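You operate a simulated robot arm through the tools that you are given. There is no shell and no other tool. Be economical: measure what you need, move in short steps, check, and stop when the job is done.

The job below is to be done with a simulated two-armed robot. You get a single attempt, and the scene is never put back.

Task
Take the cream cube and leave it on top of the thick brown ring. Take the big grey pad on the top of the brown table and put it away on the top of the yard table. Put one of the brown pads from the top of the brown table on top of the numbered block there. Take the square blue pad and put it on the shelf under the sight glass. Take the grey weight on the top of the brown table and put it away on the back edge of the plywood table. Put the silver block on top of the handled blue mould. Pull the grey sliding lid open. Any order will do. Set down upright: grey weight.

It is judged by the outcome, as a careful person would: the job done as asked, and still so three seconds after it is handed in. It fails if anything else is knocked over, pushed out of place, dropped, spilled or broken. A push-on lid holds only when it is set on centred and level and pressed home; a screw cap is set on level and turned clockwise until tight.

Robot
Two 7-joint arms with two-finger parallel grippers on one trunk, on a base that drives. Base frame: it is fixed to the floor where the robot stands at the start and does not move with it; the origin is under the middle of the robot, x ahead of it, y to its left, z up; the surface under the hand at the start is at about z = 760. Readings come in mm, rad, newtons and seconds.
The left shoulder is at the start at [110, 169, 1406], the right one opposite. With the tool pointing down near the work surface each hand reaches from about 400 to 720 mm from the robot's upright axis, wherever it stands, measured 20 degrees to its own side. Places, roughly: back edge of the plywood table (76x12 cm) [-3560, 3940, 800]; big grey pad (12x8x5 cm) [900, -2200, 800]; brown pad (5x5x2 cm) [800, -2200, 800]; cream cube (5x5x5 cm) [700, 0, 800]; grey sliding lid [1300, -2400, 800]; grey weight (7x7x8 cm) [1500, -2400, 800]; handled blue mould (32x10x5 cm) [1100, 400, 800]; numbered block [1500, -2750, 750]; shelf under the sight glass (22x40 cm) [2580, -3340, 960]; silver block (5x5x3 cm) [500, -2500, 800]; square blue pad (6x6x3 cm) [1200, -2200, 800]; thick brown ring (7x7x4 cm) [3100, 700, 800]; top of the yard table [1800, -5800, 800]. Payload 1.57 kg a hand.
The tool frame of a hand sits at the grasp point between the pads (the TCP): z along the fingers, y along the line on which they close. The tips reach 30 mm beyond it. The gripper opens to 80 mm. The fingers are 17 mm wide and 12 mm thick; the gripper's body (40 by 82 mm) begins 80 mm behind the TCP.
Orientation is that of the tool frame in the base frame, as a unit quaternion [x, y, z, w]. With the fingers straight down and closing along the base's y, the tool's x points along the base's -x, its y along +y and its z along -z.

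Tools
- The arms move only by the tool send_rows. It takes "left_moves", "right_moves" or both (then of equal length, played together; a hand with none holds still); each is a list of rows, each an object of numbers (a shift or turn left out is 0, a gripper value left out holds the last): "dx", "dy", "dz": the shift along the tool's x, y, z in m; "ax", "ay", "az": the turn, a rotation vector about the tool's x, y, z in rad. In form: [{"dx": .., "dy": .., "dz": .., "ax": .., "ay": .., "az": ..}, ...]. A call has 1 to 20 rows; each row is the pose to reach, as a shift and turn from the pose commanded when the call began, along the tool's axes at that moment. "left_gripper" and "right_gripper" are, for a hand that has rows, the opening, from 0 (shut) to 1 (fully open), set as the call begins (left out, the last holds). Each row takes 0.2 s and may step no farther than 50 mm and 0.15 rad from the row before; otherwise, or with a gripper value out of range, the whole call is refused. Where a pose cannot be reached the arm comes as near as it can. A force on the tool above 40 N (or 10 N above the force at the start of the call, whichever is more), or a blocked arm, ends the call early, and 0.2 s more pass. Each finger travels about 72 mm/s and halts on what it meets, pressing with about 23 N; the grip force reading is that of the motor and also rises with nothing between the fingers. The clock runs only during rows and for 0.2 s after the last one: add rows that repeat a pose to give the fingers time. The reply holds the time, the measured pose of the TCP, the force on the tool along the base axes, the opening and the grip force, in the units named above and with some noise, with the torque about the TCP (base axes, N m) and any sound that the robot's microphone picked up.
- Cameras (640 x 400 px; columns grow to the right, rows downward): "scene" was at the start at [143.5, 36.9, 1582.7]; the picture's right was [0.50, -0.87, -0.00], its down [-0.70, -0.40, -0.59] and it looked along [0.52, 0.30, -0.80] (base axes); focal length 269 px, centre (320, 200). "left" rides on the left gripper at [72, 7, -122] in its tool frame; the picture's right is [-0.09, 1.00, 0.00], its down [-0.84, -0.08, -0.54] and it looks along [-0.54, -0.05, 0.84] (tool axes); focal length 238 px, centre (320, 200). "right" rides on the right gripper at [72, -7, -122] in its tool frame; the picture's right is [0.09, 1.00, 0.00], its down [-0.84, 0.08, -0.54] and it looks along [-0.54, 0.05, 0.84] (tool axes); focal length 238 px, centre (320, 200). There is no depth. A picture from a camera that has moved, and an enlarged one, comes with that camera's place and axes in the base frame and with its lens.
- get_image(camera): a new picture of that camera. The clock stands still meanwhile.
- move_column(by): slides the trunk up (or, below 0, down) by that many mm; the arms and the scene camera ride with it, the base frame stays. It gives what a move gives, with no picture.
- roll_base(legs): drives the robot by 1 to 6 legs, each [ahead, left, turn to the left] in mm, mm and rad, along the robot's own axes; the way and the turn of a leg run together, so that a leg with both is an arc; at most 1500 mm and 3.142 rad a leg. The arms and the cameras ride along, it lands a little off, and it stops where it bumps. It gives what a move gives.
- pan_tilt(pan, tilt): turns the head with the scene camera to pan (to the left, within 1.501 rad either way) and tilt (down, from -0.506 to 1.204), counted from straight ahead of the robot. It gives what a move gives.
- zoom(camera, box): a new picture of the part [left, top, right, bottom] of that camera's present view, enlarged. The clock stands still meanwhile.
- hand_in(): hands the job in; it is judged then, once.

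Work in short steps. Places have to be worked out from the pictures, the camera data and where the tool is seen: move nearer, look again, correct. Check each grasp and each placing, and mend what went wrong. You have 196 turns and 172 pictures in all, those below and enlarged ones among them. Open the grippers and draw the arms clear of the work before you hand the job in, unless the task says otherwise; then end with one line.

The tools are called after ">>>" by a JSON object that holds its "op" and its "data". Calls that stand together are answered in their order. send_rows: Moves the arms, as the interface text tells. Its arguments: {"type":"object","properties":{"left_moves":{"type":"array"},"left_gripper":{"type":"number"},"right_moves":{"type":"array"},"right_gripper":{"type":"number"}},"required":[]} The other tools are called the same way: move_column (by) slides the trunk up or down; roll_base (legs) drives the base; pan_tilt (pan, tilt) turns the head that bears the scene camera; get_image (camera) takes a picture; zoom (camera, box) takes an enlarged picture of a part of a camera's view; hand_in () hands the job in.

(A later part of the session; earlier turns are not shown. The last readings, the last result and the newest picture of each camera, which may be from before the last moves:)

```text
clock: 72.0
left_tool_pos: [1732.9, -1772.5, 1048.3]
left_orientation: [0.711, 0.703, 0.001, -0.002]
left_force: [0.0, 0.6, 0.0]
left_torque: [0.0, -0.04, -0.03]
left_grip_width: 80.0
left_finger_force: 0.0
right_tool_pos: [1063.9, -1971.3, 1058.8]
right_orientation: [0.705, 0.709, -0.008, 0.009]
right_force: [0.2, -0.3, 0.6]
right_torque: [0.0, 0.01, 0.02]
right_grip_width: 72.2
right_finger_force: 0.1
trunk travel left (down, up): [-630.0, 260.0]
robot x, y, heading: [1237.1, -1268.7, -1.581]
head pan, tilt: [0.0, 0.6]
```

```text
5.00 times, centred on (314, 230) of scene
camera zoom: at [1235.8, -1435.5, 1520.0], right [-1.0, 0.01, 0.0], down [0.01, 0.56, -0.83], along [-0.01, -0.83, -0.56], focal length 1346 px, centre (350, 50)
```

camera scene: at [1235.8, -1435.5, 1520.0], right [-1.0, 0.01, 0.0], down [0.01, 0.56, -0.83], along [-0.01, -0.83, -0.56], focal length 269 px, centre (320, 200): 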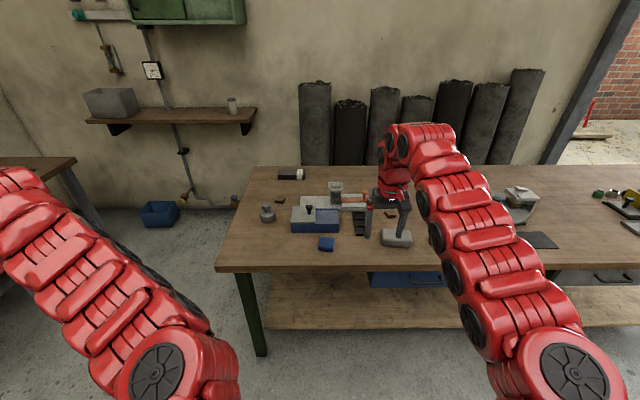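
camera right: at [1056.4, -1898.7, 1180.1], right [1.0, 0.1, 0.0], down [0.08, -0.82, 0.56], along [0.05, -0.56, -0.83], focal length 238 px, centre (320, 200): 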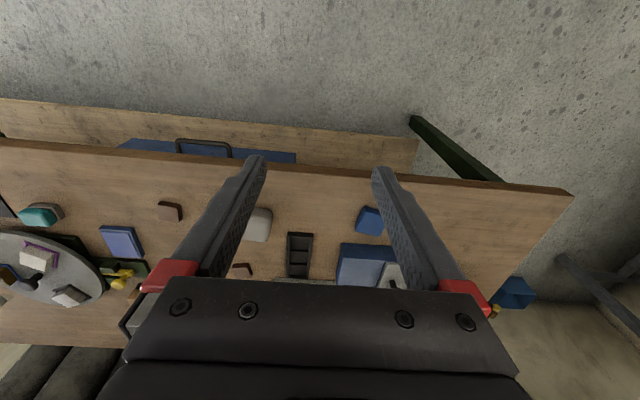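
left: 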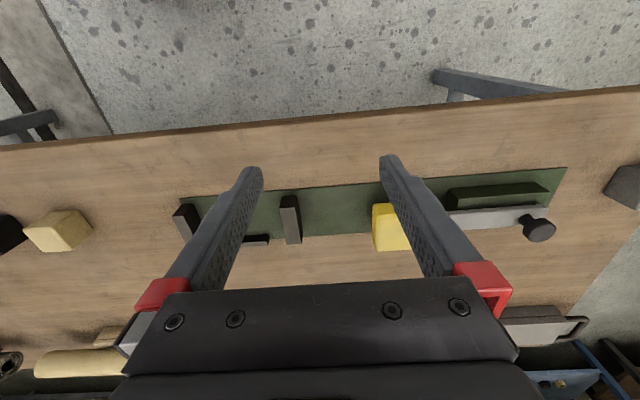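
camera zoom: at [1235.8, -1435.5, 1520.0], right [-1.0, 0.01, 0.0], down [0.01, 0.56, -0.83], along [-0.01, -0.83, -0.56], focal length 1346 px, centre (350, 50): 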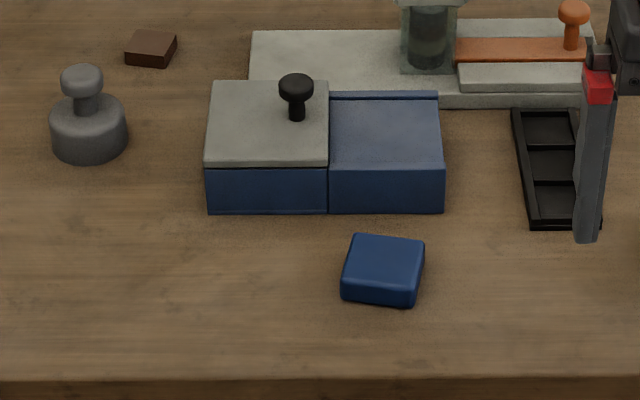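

"No 59" is the numbered block at the far left end; the blue box with grey knobbed lid, weight, blue pad and big grey pad are seen. I drive up closer to work on the pad and lid.

>>> {"op": "roll_base", "data": {"legs": [[460, 133, 0.01]]}}

>>> {"op": "pan_tilt", "data": {"pan": 0, "tilt": 0.95}}

>>> {"op": "get_image", "data": {"camera": "scene"}}

>>> {"op": "get_image", "data": {"camera": "right"}}

```text
clock: 75.0
left_tool_pos: [1872.0, -2242.4, 1048.4]
left_orientation: [0.707, 0.708, 0.0, -0.002]
left_force: [-0.9, 0.3, 0.4]
left_torque: [0.0, 0.01, -0.01]
left_grip_width: 80.2
left_finger_force: 0.0
right_tool_pos: [1203.8, -2450.1, 1059.4]
right_orientation: [0.701, 0.713, -0.008, 0.008]
right_force: [0.1, 1.1, 0.3]
right_torque: [-0.01, 0.0, 0.01]
right_grip_width: 72.0
right_finger_force: 0.1
trunk travel left (down, up): [-630.0, 260.0]
robot x, y, heading: [1373.0, -1738.9, -1.572]
head pan, tilt: [0.0, 0.6]
```

```text
clock: 75.8
left_tool_pos: [1869.9, -2241.7, 1049.1]
left_orientation: [0.707, 0.707, 0.001, -0.002]
left_force: [-1.1, 0.5, -1.3]
left_torque: [-0.03, -0.02, 0.0]
left_grip_width: 79.7
left_finger_force: 0.1
right_tool_pos: [1203.7, -2451.1, 1060.5]
right_orientation: [0.7, 0.714, -0.008, 0.009]
right_force: [0.0, 0.2, -0.4]
right_torque: [0.02, 0.01, 0.0]
right_grip_width: 72.0
right_finger_force: 0.0
trunk travel left (down, up): [-630.0, 260.0]
robot x, y, heading: [1372.2, -1740.9, -1.572]
head pan, tilt: [0.0, 0.949]
```

```text
141 pictures are left
camera scene: at [1369.7, -1895.6, 1491.6], right [-1.0, 0.0, 0.0], down [0.0, 0.81, -0.58], along [0.0, -0.58, -0.81], focal length 269 px, centre (320, 200)
```

scene: 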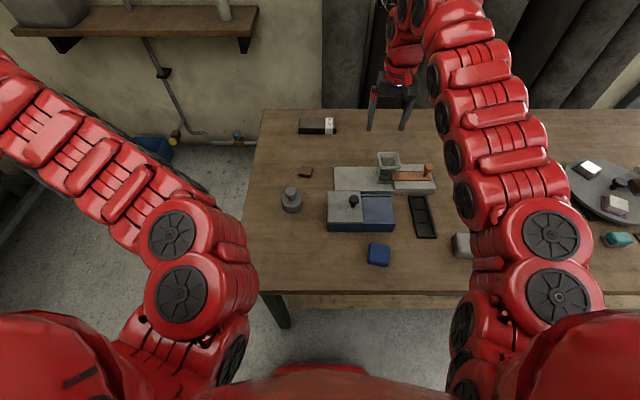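

```text
140 pictures are left
camera right: at [1196.2, -2376.8, 1180.3], right [0.99, 0.11, 0.0], down [0.09, -0.82, 0.56], along [0.06, -0.56, -0.83], focal length 238 px, centre (320, 200)
```

right: 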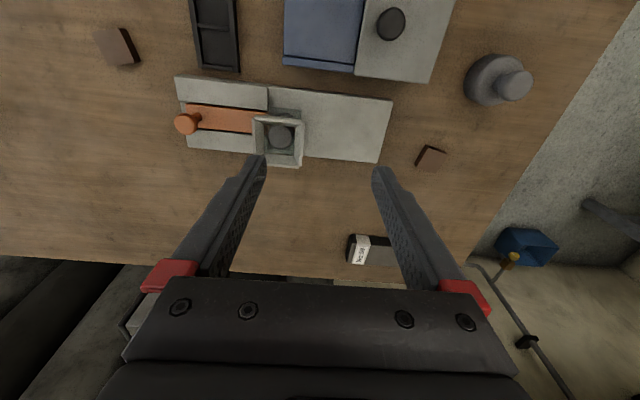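

Table height comes out ≈760. I bring the right hand back above the box (correcting its small tilt) for a closer look at the lid and blue pad.

>>> {"op": "send_rows", "data": {"right_moves": [{"dx": 0.045, "dy": 0.012, "ay": 0.012, "az": 0.01}, {"dx": 0.09, "dy": 0.025, "ay": 0.024, "az": 0.02}, {"dx": 0.135, "dy": 0.04, "ay": 0.024, "az": 0.02}, {"dx": 0.18, "dy": 0.05, "ay": 0.024, "az": 0.02}, {"dx": 0.21, "dy": 0.06, "ay": 0.024, "az": 0.02}], "right_gripper": 1}}

>>> {"op": "get_image", "data": {"camera": "right"}}

```text
clock: 77.0
left_tool_pos: [1871.8, -2243.3, 1048.6]
left_orientation: [0.707, 0.708, 0.001, -0.002]
left_force: [-0.2, -0.5, 0.0]
left_torque: [0.0, -0.02, 0.01]
left_grip_width: 79.9
left_finger_force: 0.0
right_tool_pos: [1246.9, -2363.4, 1049.9]
right_orientation: [0.708, 0.706, 0.0, 0.0]
right_force: [-0.7, -0.7, -0.3]
right_torque: [0.03, 0.06, -0.02]
right_grip_width: 80.0
right_finger_force: 0.1
right hand out of reach, approached as far as the arm can: row 2, 3, 4, 5
trunk travel left (down, up): [-630.0, 260.0]
robot x, y, heading: [1372.3, -1745.0, -1.567]
head pan, tilt: [0.0, 0.949]
```

```text
139 pictures are left
camera right: at [1241.2, -2293.0, 1171.3], right [1.0, 0.09, 0.0], down [0.07, -0.84, 0.54], along [0.05, -0.54, -0.84], focal length 238 px, centre (320, 200)
```

right: 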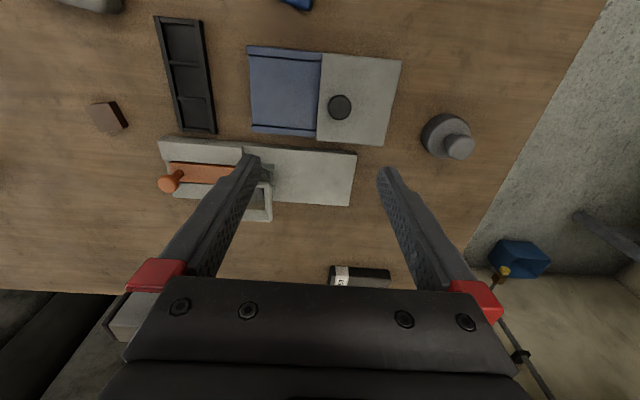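

The box has rails along x on its blue half, so the lid (knob at ≈[1274, -2350], top z≈862) slides toward −x. I lower the right hand over the knob, stopping above to check.

>>> {"op": "send_rows", "data": {"right_moves": [{"dx": 0.013, "dy": 0.026, "dz": 0.03}, {"dx": 0.013, "dy": 0.026, "dz": 0.075}, {"dx": 0.013, "dy": 0.026, "dz": 0.12}, {"dx": 0.013, "dy": 0.026, "dz": 0.13}, {"dx": 0.013, "dy": 0.026, "dz": 0.13}]}}

>>> {"op": "get_image", "data": {"camera": "right"}}

```text
clock: 78.2
left_tool_pos: [1870.5, -2242.3, 1049.2]
left_orientation: [0.706, 0.708, 0.0, -0.001]
left_force: [-0.3, 0.2, 0.4]
left_torque: [-0.01, -0.01, 0.0]
left_grip_width: 80.2
left_finger_force: 0.1
right_tool_pos: [1247.4, -2363.6, 1049.4]
right_orientation: [0.708, 0.706, 0.001, 0.0]
right_force: [-0.7, 0.6, 0.1]
right_torque: [-0.01, 0.04, 0.01]
right_grip_width: 79.9
right_finger_force: 0.1
right hand out of reach, approached as far as the arm can: row 1, 2, 3, 4, 5
trunk travel left (down, up): [-630.0, 260.0]
robot x, y, heading: [1368.2, -1742.0, -1.57]
head pan, tilt: [0.0, 0.949]
```

```text
138 pictures are left
camera right: at [1240.7, -2292.9, 1171.5], right [1.0, 0.09, 0.0], down [0.08, -0.84, 0.54], along [0.05, -0.54, -0.84], focal length 238 px, centre (320, 200)
```

right: 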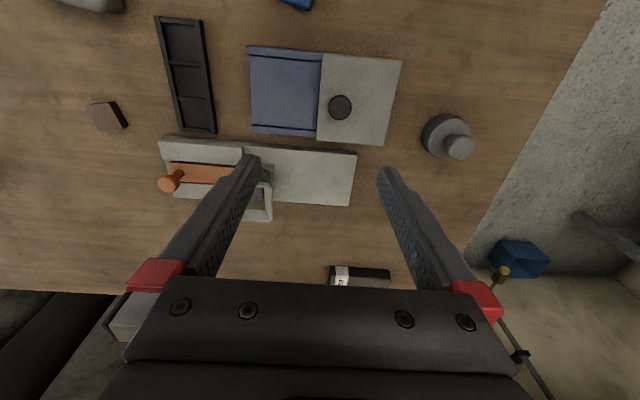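

The arm sat at a limit and didn't move. I try going straight down first.

>>> {"op": "send_rows", "data": {"right_moves": [{"dz": 0.04}, {"dz": 0.08}, {"dz": 0.12}, {"dz": 0.12}]}}

```text
clock: 79.2
left_tool_pos: [1871.2, -2244.2, 1047.3]
left_orientation: [0.707, 0.708, 0.001, -0.002]
left_force: [0.2, -0.2, -0.5]
left_torque: [0.0, 0.01, 0.0]
left_grip_width: 80.0
left_finger_force: 0.0
right_tool_pos: [1251.3, -2391.2, 913.0]
right_orientation: [0.704, 0.71, -0.004, 0.011]
right_force: [-0.8, -0.1, -1.1]
right_torque: [0.02, -0.01, 0.0]
right_grip_width: 80.0
right_finger_force: 0.1
right hand out of reach, approached as far as the arm can: row 1, 2, 3, 4
trunk travel left (down, up): [-630.0, 260.0]
robot x, y, heading: [1366.8, -1742.2, -1.566]
head pan, tilt: [0.0, 0.949]
```

The hand is now lower at [1251, -2391, 913], near the funnel; check picture before moving.

>>> {"op": "get_image", "data": {"camera": "right"}}

```text
137 pictures are left
camera right: at [1242.4, -2317.8, 1033.5], right [0.99, 0.1, 0.01], down [0.08, -0.82, 0.56], along [0.06, -0.56, -0.83], focal length 238 px, centre (320, 200)
```

right: 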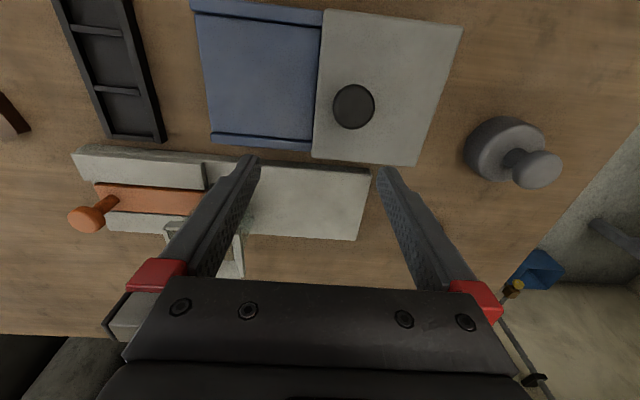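

Knob at ≈[1271, -2353]; I move over it at this height with tilt fixed.

>>> {"op": "send_rows", "data": {"right_moves": [{"dx": 0.02, "dy": 0.01, "dz": 0.0, "ay": 0.01}, {"dx": 0.038, "dy": 0.019, "ay": 0.02}, {"dx": 0.038, "dy": 0.019, "dz": 0.0, "ay": 0.02}]}}

>>> {"op": "get_image", "data": {"camera": "right"}}

```text
clock: 80.0
left_tool_pos: [1871.0, -2242.8, 1048.4]
left_orientation: [0.706, 0.708, 0.001, -0.003]
left_force: [-0.2, -0.9, -1.2]
left_torque: [0.01, 0.0, 0.0]
left_grip_width: 80.2
left_finger_force: 0.0
right_tool_pos: [1261.5, -2384.0, 916.9]
right_orientation: [0.708, 0.706, 0.005, -0.005]
right_force: [-0.2, 0.3, 0.2]
right_torque: [0.05, 0.0, 0.02]
right_grip_width: 79.9
right_finger_force: 0.1
right hand out of reach, approached as far as the arm can: row 1, 2, 3
trunk travel left (down, up): [-630.0, 260.0]
robot x, y, heading: [1369.8, -1742.0, -1.573]
head pan, tilt: [0.0, 0.949]
```

```text
136 pictures are left
camera right: at [1254.9, -2315.9, 1039.2], right [1.0, 0.09, 0.0], down [0.08, -0.84, 0.53], along [0.05, -0.53, -0.85], focal length 238 px, centre (320, 200)
```

right: 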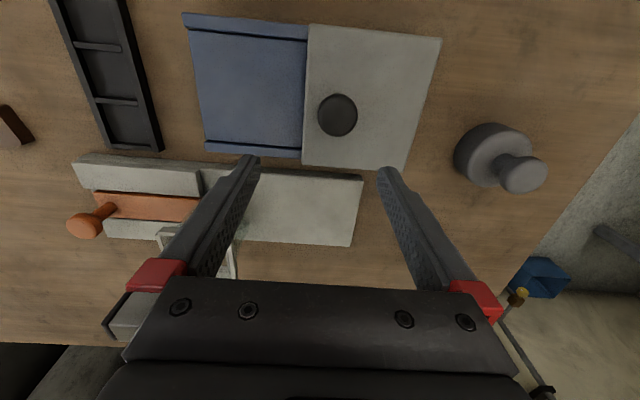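

The lowered trunk limits close-in reach; I raise it by 90 mm to the normal height, then approach again.

>>> {"op": "move_column", "data": {"by": 90}}

>>> {"op": "send_rows", "data": {"right_moves": [{"dx": 0.015, "dy": 0.005, "dz": 0.03}, {"dx": 0.031, "dy": 0.009, "dz": 0.07}, {"dx": 0.031, "dy": 0.009, "dz": 0.085}, {"dx": 0.031, "dy": 0.009, "dz": 0.085}]}}

>>> {"op": "get_image", "data": {"camera": "right"}}

```text
clock: 81.2
left_tool_pos: [1871.4, -2242.2, 1138.5]
left_orientation: [0.706, 0.708, 0.0, -0.001]
left_force: [-0.2, -0.3, -0.9]
left_torque: [0.0, 0.0, -0.02]
left_grip_width: 80.0
left_finger_force: 0.1
right_tool_pos: [1262.0, -2384.8, 1006.7]
right_orientation: [0.708, 0.706, 0.005, -0.004]
right_force: [0.2, -0.3, -0.7]
right_torque: [-0.04, 0.04, 0.03]
right_grip_width: 80.0
right_finger_force: 0.1
trunk travel left (down, up): [-720.0, 170.0]
robot x, y, heading: [1367.3, -1740.4, -1.572]
head pan, tilt: [0.0, 0.949]
```

```text
clock: 82.2
left_tool_pos: [1870.5, -2243.1, 1139.8]
left_orientation: [0.707, 0.708, 0.001, -0.002]
left_force: [0.2, -0.1, -0.9]
left_torque: [0.0, 0.01, 0.0]
left_grip_width: 80.0
left_finger_force: 0.0
right_tool_pos: [1273.2, -2352.7, 922.1]
right_orientation: [0.708, 0.706, 0.004, -0.005]
right_force: [0.4, -0.2, 0.9]
right_torque: [-0.01, 0.02, 0.03]
right_grip_width: 79.8
right_finger_force: 0.1
right hand out of reach, approached as far as the arm can: row 1, 2
trunk travel left (down, up): [-720.0, 170.0]
robot x, y, heading: [1368.8, -1741.8, -1.568]
head pan, tilt: [0.0, 0.949]
```

```text
135 pictures are left
camera right: at [1265.7, -2284.9, 1044.9], right [1.0, 0.09, 0.0], down [0.08, -0.84, 0.53], along [0.05, -0.53, -0.85], focal length 238 px, centre (320, 200)
```

right: 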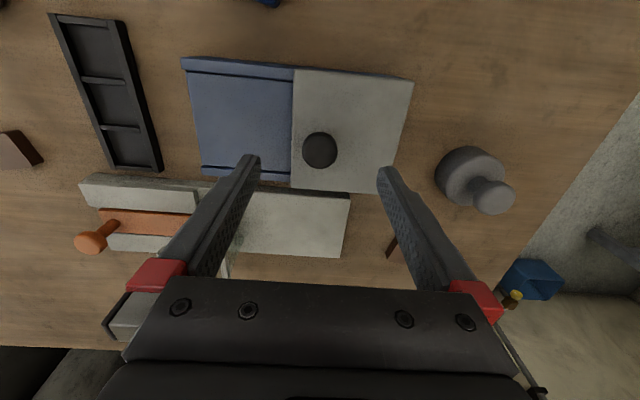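

Knob is dead centre under the hand. Lowering to z≈874 and closing lightly on the knob.

>>> {"op": "send_rows", "data": {"right_moves": [{"dy": -0.002, "dz": 0.025}, {"dy": -0.002, "dz": 0.048}, {"dy": -0.002, "dz": 0.048}]}}

>>> {"op": "send_rows", "data": {"right_moves": [{}, {}, {}, {}, {}], "right_gripper": 0}}

>>> {"op": "get_image", "data": {"camera": "right"}}

```text
clock: 83.0
left_tool_pos: [1871.1, -2241.6, 1139.1]
left_orientation: [0.707, 0.708, 0.001, -0.002]
left_force: [0.0, -0.8, -0.3]
left_torque: [-0.01, -0.02, -0.03]
left_grip_width: 80.1
left_finger_force: 0.0
right_tool_pos: [1269.0, -2351.0, 874.4]
right_orientation: [0.708, 0.706, 0.004, -0.005]
right_force: [0.2, 0.8, 0.1]
right_torque: [0.01, -0.01, -0.02]
right_grip_width: 79.8
right_finger_force: 0.0
trunk travel left (down, up): [-720.0, 170.0]
robot x, y, heading: [1374.8, -1742.7, -1.563]
head pan, tilt: [0.0, 0.949]
```

```text
clock: 84.2
left_tool_pos: [1871.9, -2242.6, 1139.8]
left_orientation: [0.706, 0.708, 0.0, -0.002]
left_force: [-0.2, -0.2, 0.2]
left_torque: [-0.05, 0.02, 0.01]
left_grip_width: 79.9
left_finger_force: 0.1
right_tool_pos: [1270.0, -2350.0, 874.8]
right_orientation: [0.708, 0.706, 0.004, -0.004]
right_force: [1.8, -0.6, -0.8]
right_torque: [-0.06, -0.05, 0.03]
right_grip_width: 29.1
right_finger_force: 38.9
trunk travel left (down, up): [-720.0, 170.0]
robot x, y, heading: [1374.8, -1746.0, -1.568]
head pan, tilt: [0.0, 0.949]
```

```text
134 pictures are left
camera right: at [1263.5, -2282.2, 997.5], right [1.0, 0.09, 0.0], down [0.08, -0.84, 0.53], along [0.05, -0.53, -0.85], focal length 238 px, centre (320, 200)
```

right: 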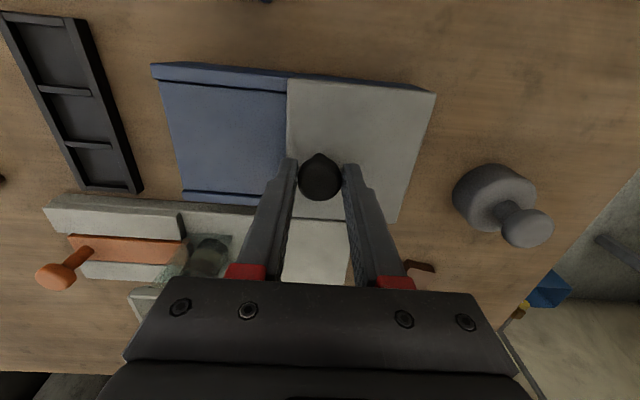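

Knob held (29 mm). I pull the lid along −x in small steps.

>>> {"op": "send_rows", "data": {"right_moves": [{"dy": -0.012}, {"dy": -0.024}, {"dy": -0.036}, {"dy": -0.048}, {"dy": -0.06}, {"dy": -0.06}]}}

>>> {"op": "get_image", "data": {"camera": "right"}}

```text
clock: 85.6
left_tool_pos: [1872.1, -2242.7, 1139.3]
left_orientation: [0.707, 0.707, 0.001, -0.002]
left_force: [-1.0, -0.8, -0.3]
left_torque: [0.02, 0.0, 0.01]
left_grip_width: 80.0
left_finger_force: 0.0
right_tool_pos: [1208.3, -2350.3, 874.6]
right_orientation: [0.708, 0.706, 0.005, -0.005]
right_force: [0.1, 2.7, -4.2]
right_torque: [-0.08, 0.0, 0.11]
right_grip_width: 29.1
right_finger_force: 39.0
trunk travel left (down, up): [-720.0, 170.0]
robot x, y, heading: [1370.6, -1743.4, -1.567]
head pan, tilt: [0.0, 0.949]
```

```text
133 pictures are left
camera right: at [1201.6, -2282.4, 997.6], right [1.0, 0.09, 0.0], down [0.08, -0.84, 0.53], along [0.05, -0.53, -0.85], focal length 238 px, centre (320, 200)
```

right: 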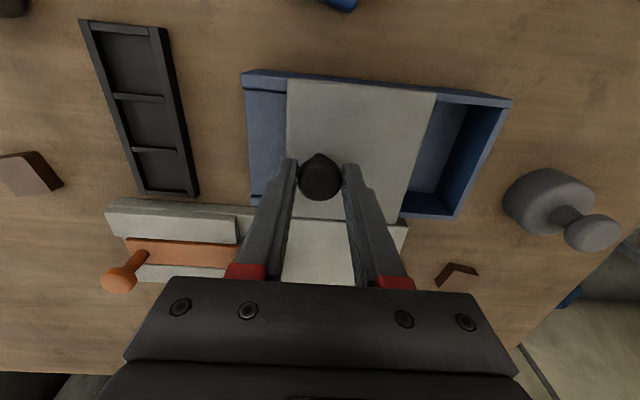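

The lid slides and the cavity shows. About 30 mm more until flush with the deck end.

>>> {"op": "send_rows", "data": {"right_moves": [{"dy": -0.01}, {"dy": -0.02}, {"dy": -0.027}, {"dy": -0.027}]}}

>>> {"op": "get_image", "data": {"camera": "right"}}

```text
clock: 86.6
left_tool_pos: [1871.4, -2243.0, 1138.9]
left_orientation: [0.707, 0.708, 0.001, -0.002]
left_force: [-0.5, 0.6, 0.4]
left_torque: [0.02, 0.01, -0.04]
left_grip_width: 80.1
left_finger_force: 0.1
right_tool_pos: [1180.5, -2350.9, 874.8]
right_orientation: [0.707, 0.708, 0.004, -0.003]
right_force: [-0.4, -5.3, 6.9]
right_torque: [-0.6, -0.05, 0.05]
right_grip_width: 28.9
right_finger_force: 38.3
trunk travel left (down, up): [-720.0, 170.0]
robot x, y, heading: [1367.6, -1743.0, -1.57]
head pan, tilt: [0.0, 0.949]
```

```text
132 pictures are left
camera right: at [1174.7, -2281.9, 997.3], right [1.0, 0.09, 0.0], down [0.08, -0.84, 0.53], along [0.05, -0.53, -0.85], focal length 238 px, centre (320, 200)
```

right: 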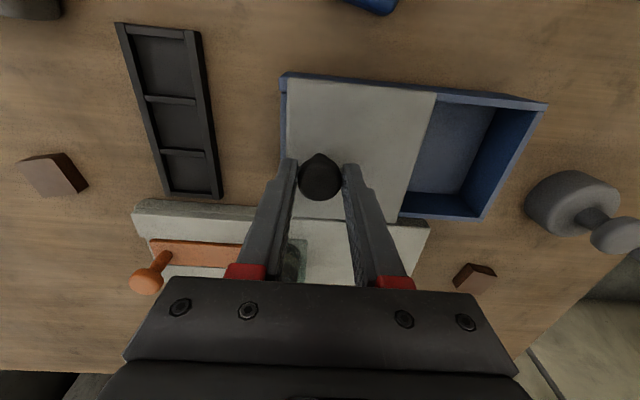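

Nearly flush; I pull the last few mm, then release and rise.

>>> {"op": "send_rows", "data": {"right_moves": [{"dy": -0.002}, {"dy": -0.004}, {"dy": -0.004}]}}

>>> {"op": "send_rows", "data": {"right_moves": [{}, {}, {}, {}], "right_gripper": 1}}

>>> {"op": "send_rows", "data": {"right_moves": [{"dz": -0.03}, {"dz": -0.07}, {"dz": -0.1}]}}

>>> {"op": "get_image", "data": {"camera": "right"}}

>>> {"op": "zoom", "data": {"camera": "scene", "box": [240, 120, 480, 290]}}

```text
clock: 87.4
left_tool_pos: [1871.1, -2242.0, 1137.9]
left_orientation: [0.706, 0.708, 0.0, -0.002]
left_force: [-0.7, -0.2, 0.1]
left_torque: [0.0, -0.02, 0.03]
left_grip_width: 80.1
left_finger_force: 0.1
right_tool_pos: [1178.8, -2351.0, 873.5]
right_orientation: [0.708, 0.706, 0.005, -0.004]
right_force: [0.9, -5.4, 6.6]
right_torque: [-0.05, -0.05, -0.01]
right_grip_width: 28.9
right_finger_force: 38.6
trunk travel left (down, up): [-720.0, 170.0]
robot x, y, heading: [1373.0, -1742.5, -1.566]
head pan, tilt: [0.0, 0.949]
```

```text
clock: 88.4
left_tool_pos: [1870.7, -2242.4, 1138.0]
left_orientation: [0.706, 0.708, 0.001, -0.003]
left_force: [0.5, 0.0, -1.0]
left_torque: [-0.01, 0.0, 0.0]
left_grip_width: 80.0
left_finger_force: 0.0
right_tool_pos: [1178.7, -2350.8, 874.5]
right_orientation: [0.708, 0.706, 0.005, -0.005]
right_force: [-0.6, 0.4, 0.7]
right_torque: [-0.01, -0.03, -0.01]
right_grip_width: 79.7
right_finger_force: 0.1
trunk travel left (down, up): [-720.0, 170.0]
robot x, y, heading: [1364.5, -1741.3, -1.567]
head pan, tilt: [0.0, 0.949]
```

```text
clock: 89.2
left_tool_pos: [1870.2, -2242.5, 1139.3]
left_orientation: [0.707, 0.707, 0.001, -0.002]
left_force: [0.0, 0.4, -1.4]
left_torque: [0.0, 0.04, 0.02]
left_grip_width: 80.1
left_finger_force: 0.0
right_tool_pos: [1178.4, -2368.8, 948.1]
right_orientation: [0.708, 0.706, 0.005, -0.005]
right_force: [1.0, -0.1, 0.4]
right_torque: [-0.01, 0.01, 0.02]
right_grip_width: 80.2
right_finger_force: 0.0
right hand out of reach, approached as far as the arm can: row 2, 3
trunk travel left (down, up): [-720.0, 170.0]
robot x, y, heading: [1368.4, -1743.3, -1.571]
head pan, tilt: [0.0, 0.949]
```

```text
131 pictures are left
camera right: at [1172.4, -2300.7, 1069.7], right [1.0, 0.09, 0.0], down [0.07, -0.84, 0.53], along [0.05, -0.53, -0.85], focal length 238 px, centre (320, 200)
```

right: 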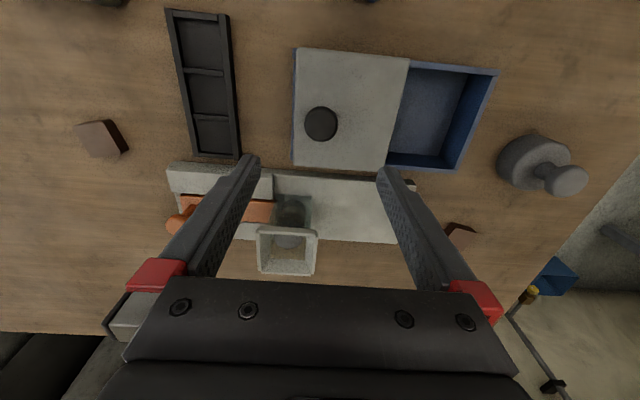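

```text
2.35 times, centred on (360, 205) of scene
camera zoom: at [1369.3, -1896.5, 1581.5], right [-1.0, 0.0, 0.0], down [0.0, 0.81, -0.58], along [0.0, -0.58, -0.81], focal length 634 px, centre (226, 188)
```

zoom: 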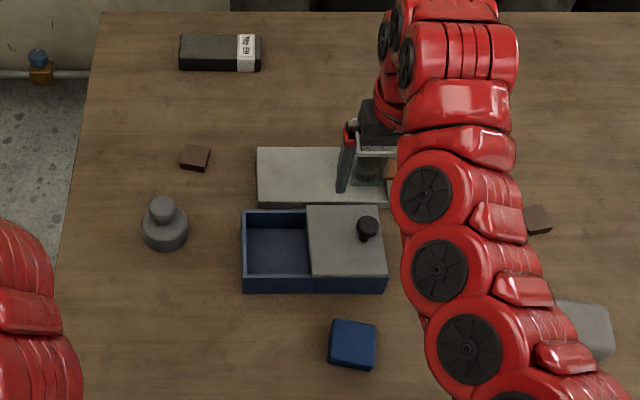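

Lid is open and the tray is visible. Now the blue pad at ≈[1204, -2214]; I back the base up 130 mm to bring it into a comfortable range and look.

>>> {"op": "roll_base", "data": {"legs": [[-140, 20, 0]]}}

>>> {"op": "get_image", "data": {"camera": "right"}}

```text
clock: 90.5
left_tool_pos: [1890.0, -2106.1, 1137.5]
left_orientation: [0.706, 0.708, 0.001, -0.001]
left_force: [-1.2, -0.2, -0.2]
left_torque: [0.01, 0.03, -0.02]
left_grip_width: 80.0
left_finger_force: 0.1
right_tool_pos: [1199.3, -2233.0, 946.8]
right_orientation: [0.707, 0.707, 0.005, -0.005]
right_force: [-0.3, 0.0, 0.5]
right_torque: [-0.02, 0.0, 0.02]
right_grip_width: 79.9
right_finger_force: 0.0
trunk travel left (down, up): [-720.0, 170.0]
robot x, y, heading: [1385.6, -1602.4, -1.569]
head pan, tilt: [0.0, 0.949]
```

```text
129 pictures are left
camera right: at [1192.7, -2164.2, 1069.3], right [1.0, 0.09, 0.0], down [0.08, -0.84, 0.53], along [0.05, -0.53, -0.85], focal length 238 px, centre (320, 200)
```

right: 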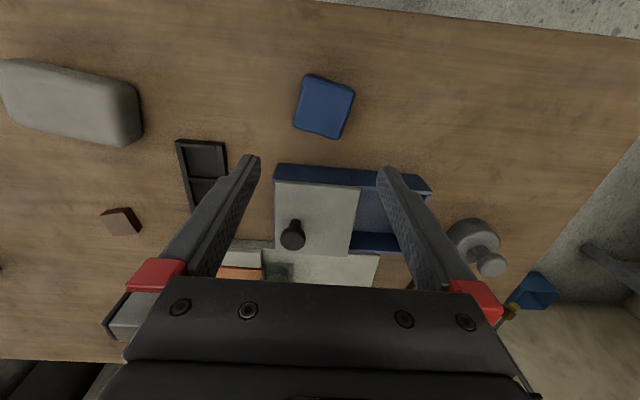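

Blue pad at ≈[1202, -2218], turned about −0.18 rad. I align the hand and lower partway to verify.

>>> {"op": "send_rows", "data": {"right_moves": [{"dx": 0.005, "dy": 0.001, "dz": 0.03, "az": 0.1, "ay": -0.007}, {"dx": 0.01, "dy": 0.003, "dz": 0.07, "az": 0.18, "ay": -0.014}, {"dx": 0.015, "dy": 0.003, "dz": 0.1, "az": 0.18, "ay": -0.014}, {"dx": 0.015, "dy": 0.003, "dz": 0.1, "az": 0.18, "ay": -0.014}]}}

>>> {"op": "get_image", "data": {"camera": "right"}}

```text
clock: 91.5
left_tool_pos: [1890.7, -2103.6, 1137.7]
left_orientation: [0.706, 0.708, 0.001, -0.002]
left_force: [-0.4, 0.1, -0.2]
left_torque: [-0.03, -0.02, 0.01]
left_grip_width: 79.9
left_finger_force: 0.1
right_tool_pos: [1203.4, -2214.6, 844.4]
right_orientation: [0.768, 0.641, -0.002, -0.001]
right_force: [-0.7, -0.6, 0.5]
right_torque: [-0.03, -0.01, -0.01]
right_grip_width: 79.9
right_finger_force: 0.1
trunk travel left (down, up): [-720.0, 170.0]
robot x, y, heading: [1392.3, -1606.7, -1.566]
head pan, tilt: [0.0, 0.949]
```

```text
128 pictures are left
camera right: at [1209.1, -2143.9, 966.3], right [1.0, -0.09, 0.0], down [-0.07, -0.84, 0.54], along [-0.05, -0.54, -0.84], focal length 238 px, centre (320, 200)
```

right: 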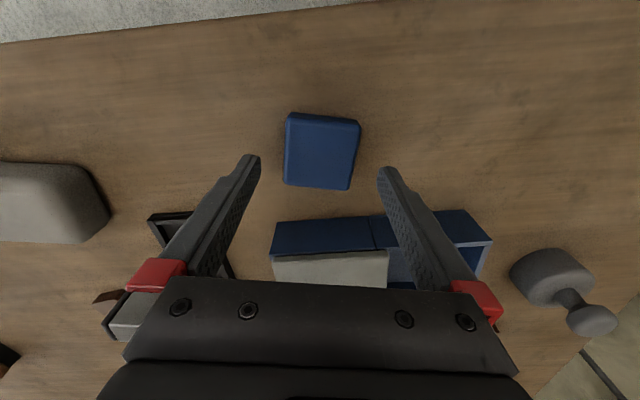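

Aligned. Down to z≈797 and close.

>>> {"op": "send_rows", "data": {"right_moves": [{"dx": 0.003, "dz": 0.025}, {"dx": 0.003, "dz": 0.047}, {"dx": 0.003, "dz": 0.047}]}}

>>> {"op": "send_rows", "data": {"right_moves": [{}, {}, {}, {}], "right_gripper": 0}}

>>> {"op": "send_rows", "data": {"right_moves": [{"dz": -0.04}, {"dz": -0.08}, {"dz": -0.12}]}}

>>> {"op": "get_image", "data": {"camera": "right"}}

```text
clock: 92.3
left_tool_pos: [1891.0, -2104.7, 1139.0]
left_orientation: [0.706, 0.708, 0.0, -0.002]
left_force: [-0.3, 0.1, -0.5]
left_torque: [0.02, 0.0, 0.02]
left_grip_width: 80.2
left_finger_force: 0.0
right_tool_pos: [1203.0, -2212.3, 798.4]
right_orientation: [0.768, 0.641, 0.0, 0.0]
right_force: [-0.7, 0.1, -0.3]
right_torque: [0.02, -0.01, 0.0]
right_grip_width: 80.0
right_finger_force: 0.1
trunk travel left (down, up): [-720.0, 170.0]
robot x, y, heading: [1389.4, -1605.9, -1.572]
head pan, tilt: [0.0, 0.949]
```

```text
clock: 93.3
left_tool_pos: [1890.5, -2104.8, 1138.1]
left_orientation: [0.706, 0.709, 0.001, -0.002]
left_force: [0.3, 0.2, -0.8]
left_torque: [-0.03, 0.03, 0.04]
left_grip_width: 79.7
left_finger_force: 0.0
right_tool_pos: [1203.3, -2211.8, 797.7]
right_orientation: [0.767, 0.641, 0.0, -0.001]
right_force: [0.4, 0.0, -0.3]
right_torque: [0.01, 0.04, 0.01]
right_grip_width: 59.4
right_finger_force: 22.9
trunk travel left (down, up): [-720.0, 170.0]
robot x, y, heading: [1391.2, -1606.1, -1.568]
head pan, tilt: [0.0, 0.949]
```

```text
clock: 94.2
left_tool_pos: [1891.1, -2102.9, 1139.5]
left_orientation: [0.705, 0.709, 0.001, -0.002]
left_force: [0.0, 0.2, 0.2]
left_torque: [0.02, 0.01, -0.03]
left_grip_width: 80.1
left_finger_force: 0.2
right_tool_pos: [1203.9, -2213.7, 920.4]
right_orientation: [0.767, 0.642, 0.0, 0.0]
right_force: [-0.6, 0.4, -0.3]
right_torque: [-0.02, -0.01, -0.03]
right_grip_width: 59.4
right_finger_force: 23.0
trunk travel left (down, up): [-720.0, 170.0]
robot x, y, heading: [1389.9, -1604.8, -1.566]
head pan, tilt: [0.0, 0.949]
```

```text
127 pictures are left
camera right: at [1210.5, -2142.4, 1042.7], right [1.0, -0.09, 0.0], down [-0.07, -0.84, 0.54], along [-0.05, -0.54, -0.84], focal length 238 px, centre (320, 200)
```

right: 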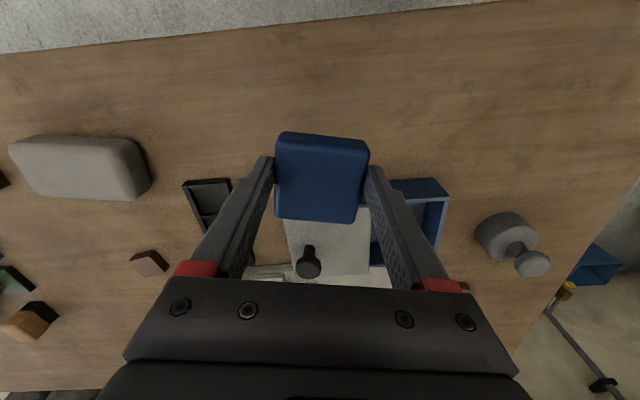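

Pad held. Driving to the aisle between brown table and far bench, then toward the wall shelf for a look.

>>> {"op": "roll_base", "data": {"legs": [[0, 730, 0], [550, 0, 0]]}}

>>> {"op": "pan_tilt", "data": {"pan": 0.2, "tilt": 0.35}}

>>> {"op": "get_image", "data": {"camera": "scene"}}

```text
clock: 100.9
left_tool_pos: [2598.1, -2674.4, 1138.0]
left_orientation: [0.717, 0.698, 0.001, -0.002]
left_force: [0.9, 0.8, -0.3]
left_torque: [0.0, 0.02, -0.01]
left_grip_width: 80.3
left_finger_force: 0.1
right_tool_pos: [1906.8, -2761.8, 920.2]
right_orientation: [0.776, 0.63, -0.001, 0.0]
right_force: [-0.6, 0.6, -0.6]
right_torque: [-0.01, -0.01, -0.01]
right_grip_width: 59.2
right_finger_force: 22.9
trunk travel left (down, up): [-720.0, 170.0]
robot x, y, heading: [2115.0, -2158.7, -1.596]
head pan, tilt: [0.0, 0.949]
```

```text
clock: 101.9
left_tool_pos: [2598.0, -2673.8, 1139.3]
left_orientation: [0.716, 0.698, 0.001, -0.002]
left_force: [-0.3, -0.5, 0.7]
left_torque: [0.0, 0.01, 0.0]
left_grip_width: 80.0
left_finger_force: 0.1
right_tool_pos: [1908.7, -2762.0, 920.6]
right_orientation: [0.777, 0.63, 0.0, -0.001]
right_force: [-0.4, 0.7, -1.2]
right_torque: [0.02, 0.0, 0.03]
right_grip_width: 59.5
right_finger_force: 22.7
trunk travel left (down, up): [-720.0, 170.0]
robot x, y, heading: [2110.5, -2158.1, -1.595]
head pan, tilt: [0.201, 0.351]
```

```text
126 pictures are left
camera scene: at [2124.7, -2332.0, 1632.6], right [-0.98, -0.17, 0.0], down [-0.06, 0.34, -0.94], along [0.16, -0.92, -0.34], focal length 269 px, centre (320, 200)
```

scene: 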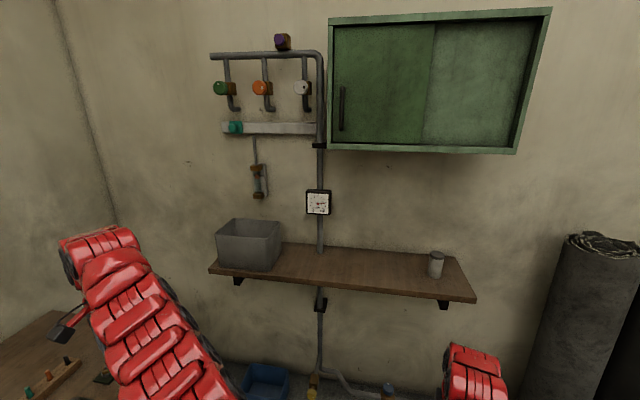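

The sight glass hangs at x≈2590 with the grey bin beneath; free shelf is right of the bin around x≈2425. I raise the pad, and drive up to the shelf.

>>> {"op": "send_rows", "data": {"right_moves": [{"dz": -0.045}, {"dz": -0.09}, {"dz": -0.135}, {"dz": -0.18}, {"dz": -0.19}]}}

>>> {"op": "roll_base", "data": {"legs": [[470, 205, 0.025]]}}

>>> {"op": "get_image", "data": {"camera": "right"}}

>>> {"op": "pan_tilt", "data": {"pan": 0.1, "tilt": 0.6}}

>>> {"op": "get_image", "data": {"camera": "scene"}}

```text
clock: 103.1
left_tool_pos: [2596.2, -2673.7, 1139.3]
left_orientation: [0.716, 0.698, 0.001, -0.002]
left_force: [0.0, 0.6, 0.6]
left_torque: [-0.03, 0.0, 0.01]
left_grip_width: 80.1
left_finger_force: 0.1
right_tool_pos: [1898.5, -2812.4, 1023.4]
right_orientation: [0.774, 0.633, -0.004, -0.003]
right_force: [0.0, -0.4, -0.9]
right_torque: [0.01, -0.01, 0.01]
right_grip_width: 59.6
right_finger_force: 22.9
right hand out of reach, approached as far as the arm can: row 1, 2, 3, 4, 5
trunk travel left (down, up): [-720.0, 170.0]
robot x, y, heading: [2109.4, -2162.1, -1.592]
head pan, tilt: [0.201, 0.351]
```

```text
clock: 106.2
left_tool_pos: [2803.9, -3150.7, 1140.0]
left_orientation: [0.713, 0.701, 0.0, -0.001]
left_force: [-0.4, -0.3, -0.6]
left_torque: [-0.02, 0.02, 0.03]
left_grip_width: 80.2
left_finger_force: 0.0
right_tool_pos: [2105.2, -3299.2, 1022.9]
right_orientation: [0.771, 0.637, -0.002, -0.002]
right_force: [-0.1, 0.0, -1.3]
right_torque: [-0.01, -0.05, -0.01]
right_grip_width: 59.5
right_finger_force: 23.5
trunk travel left (down, up): [-720.0, 170.0]
robot x, y, heading: [2312.7, -2643.8, -1.584]
head pan, tilt: [0.201, 0.351]
```

```text
125 pictures are left
camera right: at [2113.7, -3227.7, 1144.8], right [1.0, -0.1, -0.01], down [-0.08, -0.84, 0.54], along [-0.06, -0.54, -0.84], focal length 238 px, centre (320, 200)
```

right: 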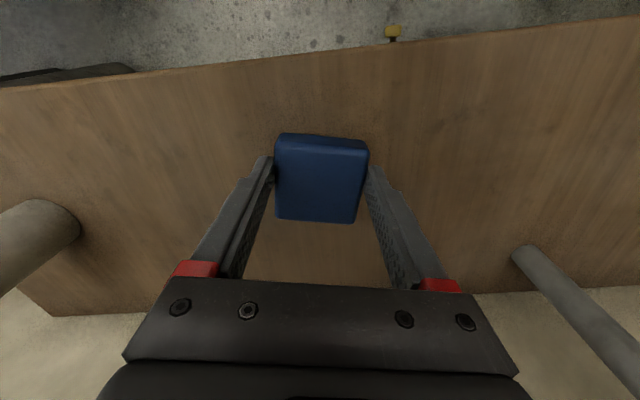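

```text
clock: 106.9
left_tool_pos: [2803.6, -3151.5, 1138.4]
left_orientation: [0.712, 0.702, 0.001, -0.002]
left_force: [0.6, 0.2, 0.6]
left_torque: [-0.01, -0.01, -0.01]
left_grip_width: 80.0
left_finger_force: 0.1
right_tool_pos: [2105.7, -3299.0, 1022.6]
right_orientation: [0.771, 0.636, -0.003, -0.002]
right_force: [0.1, 0.0, -0.9]
right_torque: [0.03, 0.03, -0.01]
right_grip_width: 59.3
right_finger_force: 22.8
trunk travel left (down, up): [-720.0, 170.0]
robot x, y, heading: [2318.1, -2644.3, -1.587]
head pan, tilt: [0.099, 0.6]
```

```text
124 pictures are left
camera scene: at [2317.5, -2811.1, 1610.0], right [-1.0, -0.08, 0.0], down [-0.05, 0.56, -0.83], along [0.07, -0.82, -0.56], focal length 269 px, centre (320, 200)
```

scene: 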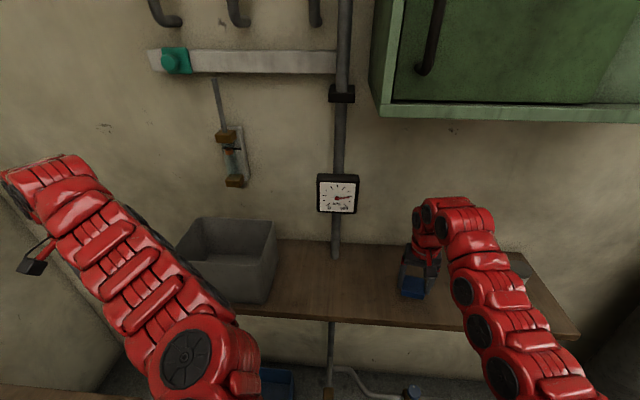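

Free spot right of the bin: target ≈[2425, -3310]. I roll left 80 mm and carry the pad across at this height.

>>> {"op": "roll_base", "data": {"legs": [[0, 80, 0]]}}

>>> {"op": "send_rows", "data": {"right_moves": [{"dx": 0.007, "dy": 0.045}, {"dx": 0.014, "dy": 0.09}, {"dx": 0.021, "dy": 0.135}, {"dx": 0.028, "dy": 0.18}, {"dx": 0.035, "dy": 0.225}, {"dx": 0.036, "dy": 0.237}, {"dx": 0.036, "dy": 0.237}]}}

>>> {"op": "get_image", "data": {"camera": "right"}}

>>> {"op": "get_image", "data": {"camera": "scene"}}

```text
clock: 108.0
left_tool_pos: [2881.2, -3151.8, 1139.0]
left_orientation: [0.713, 0.701, 0.001, -0.002]
left_force: [0.1, -0.4, -0.1]
left_torque: [0.0, 0.01, 0.01]
left_grip_width: 80.2
left_finger_force: 0.0
right_tool_pos: [2184.6, -3300.0, 1022.5]
right_orientation: [0.772, 0.636, -0.002, -0.002]
right_force: [0.8, 0.7, 0.1]
right_torque: [0.04, 0.0, -0.03]
right_grip_width: 59.3
right_finger_force: 23.2
trunk travel left (down, up): [-720.0, 170.0]
robot x, y, heading: [2390.1, -2644.2, -1.585]
head pan, tilt: [0.099, 0.6]
```

```text
clock: 109.6
left_tool_pos: [2883.1, -3153.5, 1138.1]
left_orientation: [0.713, 0.701, 0.001, -0.002]
left_force: [-0.7, 0.3, -0.1]
left_torque: [-0.02, -0.01, 0.04]
left_grip_width: 79.9
left_finger_force: 0.1
right_tool_pos: [2425.5, -3307.8, 1021.3]
right_orientation: [0.772, 0.636, -0.002, -0.001]
right_force: [0.4, 0.1, -1.2]
right_torque: [0.0, 0.01, 0.03]
right_grip_width: 59.2
right_finger_force: 22.2
trunk travel left (down, up): [-720.0, 170.0]
robot x, y, heading: [2391.0, -2643.3, -1.584]
head pan, tilt: [0.099, 0.6]
```

```text
123 pictures are left
camera right: at [2433.6, -3237.8, 1143.6], right [1.0, -0.1, -0.01], down [-0.08, -0.84, 0.54], along [-0.06, -0.54, -0.84], focal length 238 px, centre (320, 200)
```

right: 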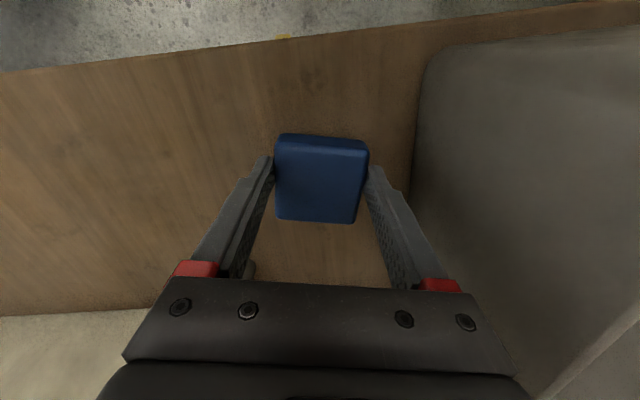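

```text
122 pictures are left
camera scene: at [2396.1, -2812.2, 1609.9], right [-1.0, -0.08, 0.0], down [-0.05, 0.56, -0.82], along [0.07, -0.82, -0.57], focal length 269 px, centre (320, 200)
```

scene: 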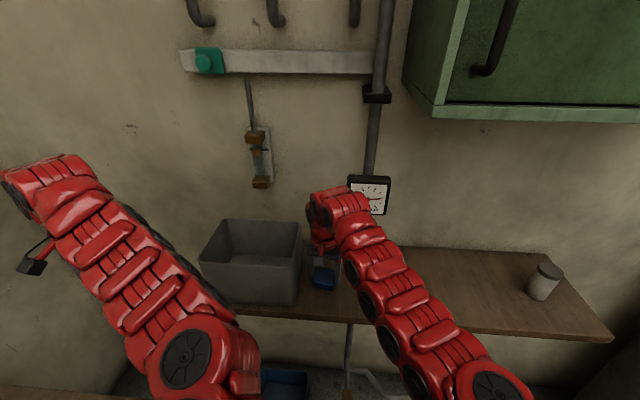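

The pad hangs right of the bin with clearance. Lowering slowly till contact.

>>> {"op": "send_rows", "data": {"right_moves": [{"dz": 0.005}, {"dz": 0.01}, {"dz": 0.015}, {"dz": 0.019}, {"dz": 0.023}, {"dz": 0.027}, {"dz": 0.031}, {"dz": 0.035}, {"dz": 0.039}]}}

```text
clock: 111.6
left_tool_pos: [2881.9, -3149.3, 1140.3]
left_orientation: [0.713, 0.701, -0.001, -0.001]
left_force: [0.1, 0.3, -0.3]
left_torque: [-0.01, -0.02, -0.04]
left_grip_width: 79.8
left_finger_force: 0.1
right_tool_pos: [2425.3, -3309.7, 987.0]
right_orientation: [0.772, 0.636, -0.006, 0.002]
right_force: [1.4, -1.6, 32.3]
right_torque: [-0.1, -0.09, -0.06]
right_grip_width: 59.6
right_finger_force: 23.5
trunk travel left (down, up): [-720.0, 170.0]
robot x, y, heading: [2389.7, -2644.6, -1.588]
head pan, tilt: [0.099, 0.6]
```

Contact at z≈987 (shelf ≈950). Ease, open, rise.

>>> {"op": "send_rows", "data": {"right_moves": [{"dz": -0.003}]}}

>>> {"op": "send_rows", "data": {"right_moves": [{}, {}, {}], "right_gripper": 1}}

>>> {"op": "send_rows", "data": {"right_moves": [{"dz": -0.03}, {"dz": -0.06}, {"dz": -0.09}]}}

>>> {"op": "get_image", "data": {"camera": "right"}}

```text
clock: 112.0
left_tool_pos: [2881.9, -3150.9, 1139.2]
left_orientation: [0.713, 0.701, 0.0, -0.001]
left_force: [0.5, -1.0, -0.2]
left_torque: [-0.02, -0.01, 0.01]
left_grip_width: 79.8
left_finger_force: 0.0
right_tool_pos: [2424.7, -3307.5, 986.0]
right_orientation: [0.771, 0.636, -0.004, 0.0]
right_force: [1.0, -5.8, 26.1]
right_torque: [-0.44, -0.15, 0.05]
right_grip_width: 59.5
right_finger_force: 23.1
trunk travel left (down, up): [-720.0, 170.0]
robot x, y, heading: [2390.4, -2644.6, -1.587]
head pan, tilt: [0.099, 0.6]
```

```text
clock: 112.8
left_tool_pos: [2881.6, -3152.3, 1138.3]
left_orientation: [0.713, 0.701, 0.0, -0.001]
left_force: [0.3, -1.0, -0.7]
left_torque: [-0.03, 0.0, 0.03]
left_grip_width: 80.0
left_finger_force: 0.1
right_tool_pos: [2425.1, -3310.1, 985.7]
right_orientation: [0.772, 0.636, -0.003, -0.002]
right_force: [0.1, 0.2, 0.4]
right_torque: [-0.01, 0.01, 0.03]
right_grip_width: 79.9
right_finger_force: 0.1
trunk travel left (down, up): [-720.0, 170.0]
robot x, y, heading: [2387.6, -2644.6, -1.589]
head pan, tilt: [0.099, 0.6]
```

```text
clock: 113.6
left_tool_pos: [2882.4, -3152.4, 1140.0]
left_orientation: [0.713, 0.702, 0.001, -0.002]
left_force: [-0.1, -0.5, 0.7]
left_torque: [0.0, -0.01, -0.03]
left_grip_width: 80.0
left_finger_force: 0.0
right_tool_pos: [2422.6, -3311.2, 1078.3]
right_orientation: [0.771, 0.637, -0.004, -0.001]
right_force: [0.0, 0.1, -0.1]
right_torque: [0.0, 0.0, -0.02]
right_grip_width: 80.0
right_finger_force: 0.0
trunk travel left (down, up): [-720.0, 170.0]
robot x, y, heading: [2391.7, -2640.9, -1.586]
head pan, tilt: [0.099, 0.6]
```

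```text
121 pictures are left
camera right: at [2430.7, -3240.1, 1199.5], right [1.0, -0.1, -0.01], down [-0.08, -0.84, 0.54], along [-0.06, -0.54, -0.84], focal length 238 px, centre (320, 200)
```

right: 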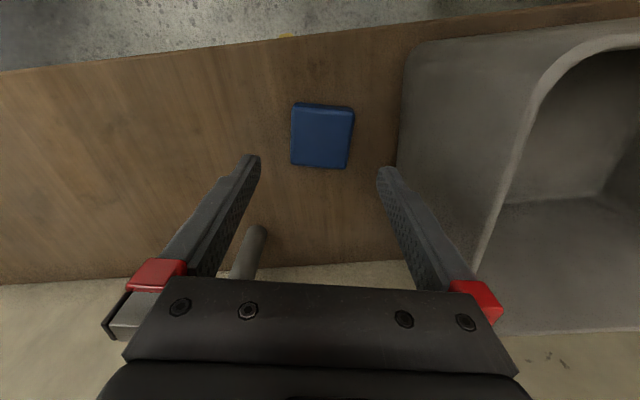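

Blue pad rests on the shelf under the sight glass. Now I back away, turn to face −x, and come up to the brown table's end for the brown pad and numbered block.

>>> {"op": "roll_base", "data": {"legs": [[-190, 0, 0], [0, 0, -1.555], [300, 0, 0]]}}

>>> {"op": "pan_tilt", "data": {"pan": 0.1, "tilt": 0.8}}

>>> {"op": "get_image", "data": {"camera": "scene"}}

>>> {"op": "get_image", "data": {"camera": "left"}}

```text
clock: 120.7
left_tool_pos: [1562.5, -2898.3, 1138.4]
left_orientation: [0.999, -0.034, 0.002, -0.001]
left_force: [0.0, 0.0, -0.3]
left_torque: [-0.02, -0.01, 0.01]
left_grip_width: 80.0
left_finger_force: 0.0
right_tool_pos: [1427.0, -2430.9, 1076.6]
right_orientation: [0.993, -0.12, -0.001, -0.003]
right_force: [-0.6, 0.1, -0.1]
right_torque: [0.02, -0.02, 0.02]
right_grip_width: 79.8
right_finger_force: 0.1
trunk travel left (down, up): [-720.0, 170.0]
robot x, y, heading: [2093.5, -2435.2, 3.078]
head pan, tilt: [0.099, 0.6]
```

```text
clock: 121.5
left_tool_pos: [1562.4, -2897.0, 1138.3]
left_orientation: [0.999, -0.034, 0.002, 0.0]
left_force: [-0.6, -0.3, 0.1]
left_torque: [-0.02, -0.03, -0.02]
left_grip_width: 80.1
left_finger_force: 0.1
right_tool_pos: [1426.8, -2430.5, 1076.1]
right_orientation: [0.993, -0.12, -0.001, -0.003]
right_force: [-1.1, 0.3, 0.0]
right_torque: [0.0, 0.0, -0.01]
right_grip_width: 79.9
right_finger_force: 0.1
trunk travel left (down, up): [-720.0, 170.0]
robot x, y, heading: [2093.0, -2429.5, 3.074]
head pan, tilt: [0.099, 0.799]
```

```text
120 pictures are left
camera scene: at [1932.2, -2428.9, 1593.1], right [-0.03, 1.0, 0.0], down [0.72, 0.02, -0.7], along [-0.7, -0.02, -0.72], focal length 269 px, centre (320, 200)
```

scene: 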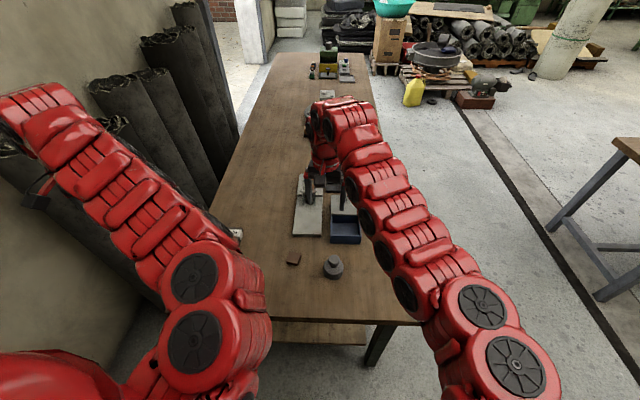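

```text
119 pictures are left
camera left: at [1632.9, -2908.0, 1259.8], right [-0.16, -0.99, 0.0], down [-0.83, 0.13, 0.54], along [-0.53, 0.09, -0.84], focal length 238 px, centre (320, 200)
```

left: 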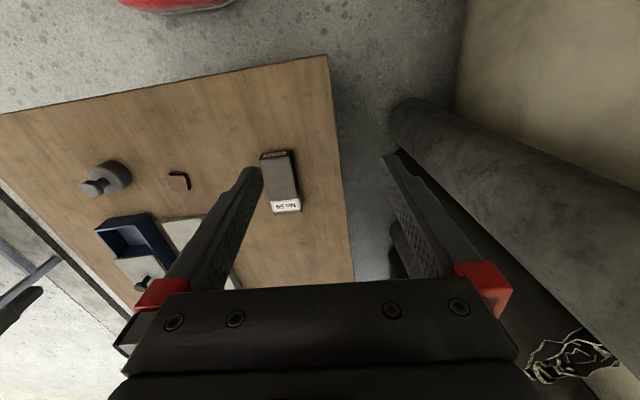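

Left camera sees everything: block at ≈[1395, -2780], brown pad ≈[1432, -2546]. I move the right hand aside to the right while the left goes over the brown pad.

>>> {"op": "send_rows", "data": {"right_moves": [{"dx": -0.012, "dy": -0.045}, {"dx": -0.024, "dy": -0.09}, {"dx": -0.036, "dy": -0.14}, {"dx": -0.048, "dy": -0.185}, {"dx": -0.048, "dy": -0.194}, {"dx": -0.048, "dy": -0.194}, {"dx": -0.048, "dy": -0.194}, {"dx": -0.048, "dy": -0.194}, {"dx": -0.048, "dy": -0.194}], "left_moves": [{"dz": 0.04}, {"dx": -0.01, "dy": -0.02, "dz": 0.08}, {"dx": -0.03, "dy": -0.065, "dz": 0.08}, {"dx": -0.05, "dy": -0.11, "dz": 0.09}, {"dx": -0.07, "dy": -0.155, "dz": 0.1}, {"dx": -0.09, "dy": -0.2, "dz": 0.1}, {"dx": -0.11, "dy": -0.245, "dz": 0.1}, {"dx": -0.13, "dy": -0.29, "dz": 0.11}, {"dx": -0.15, "dy": -0.33, "dz": 0.12}]}}

>>> {"op": "get_image", "data": {"camera": "left"}}

```text
refused: row 3 steps farther than a row can; nothing moved
```

```text
118 pictures are left
camera left: at [1632.9, -2908.0, 1259.8], right [-0.16, -0.99, 0.0], down [-0.83, 0.13, 0.54], along [-0.53, 0.09, -0.84], focal length 238 px, centre (320, 200)
```

left: 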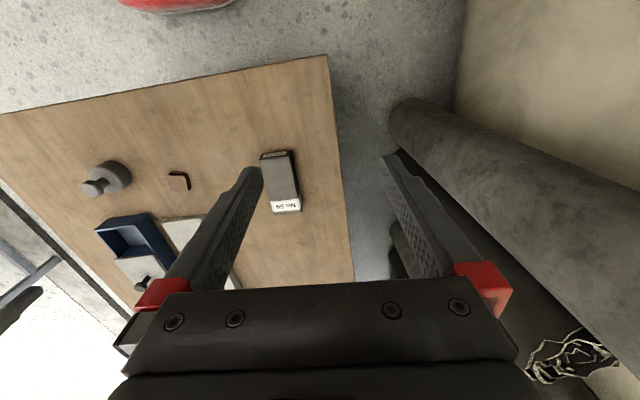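

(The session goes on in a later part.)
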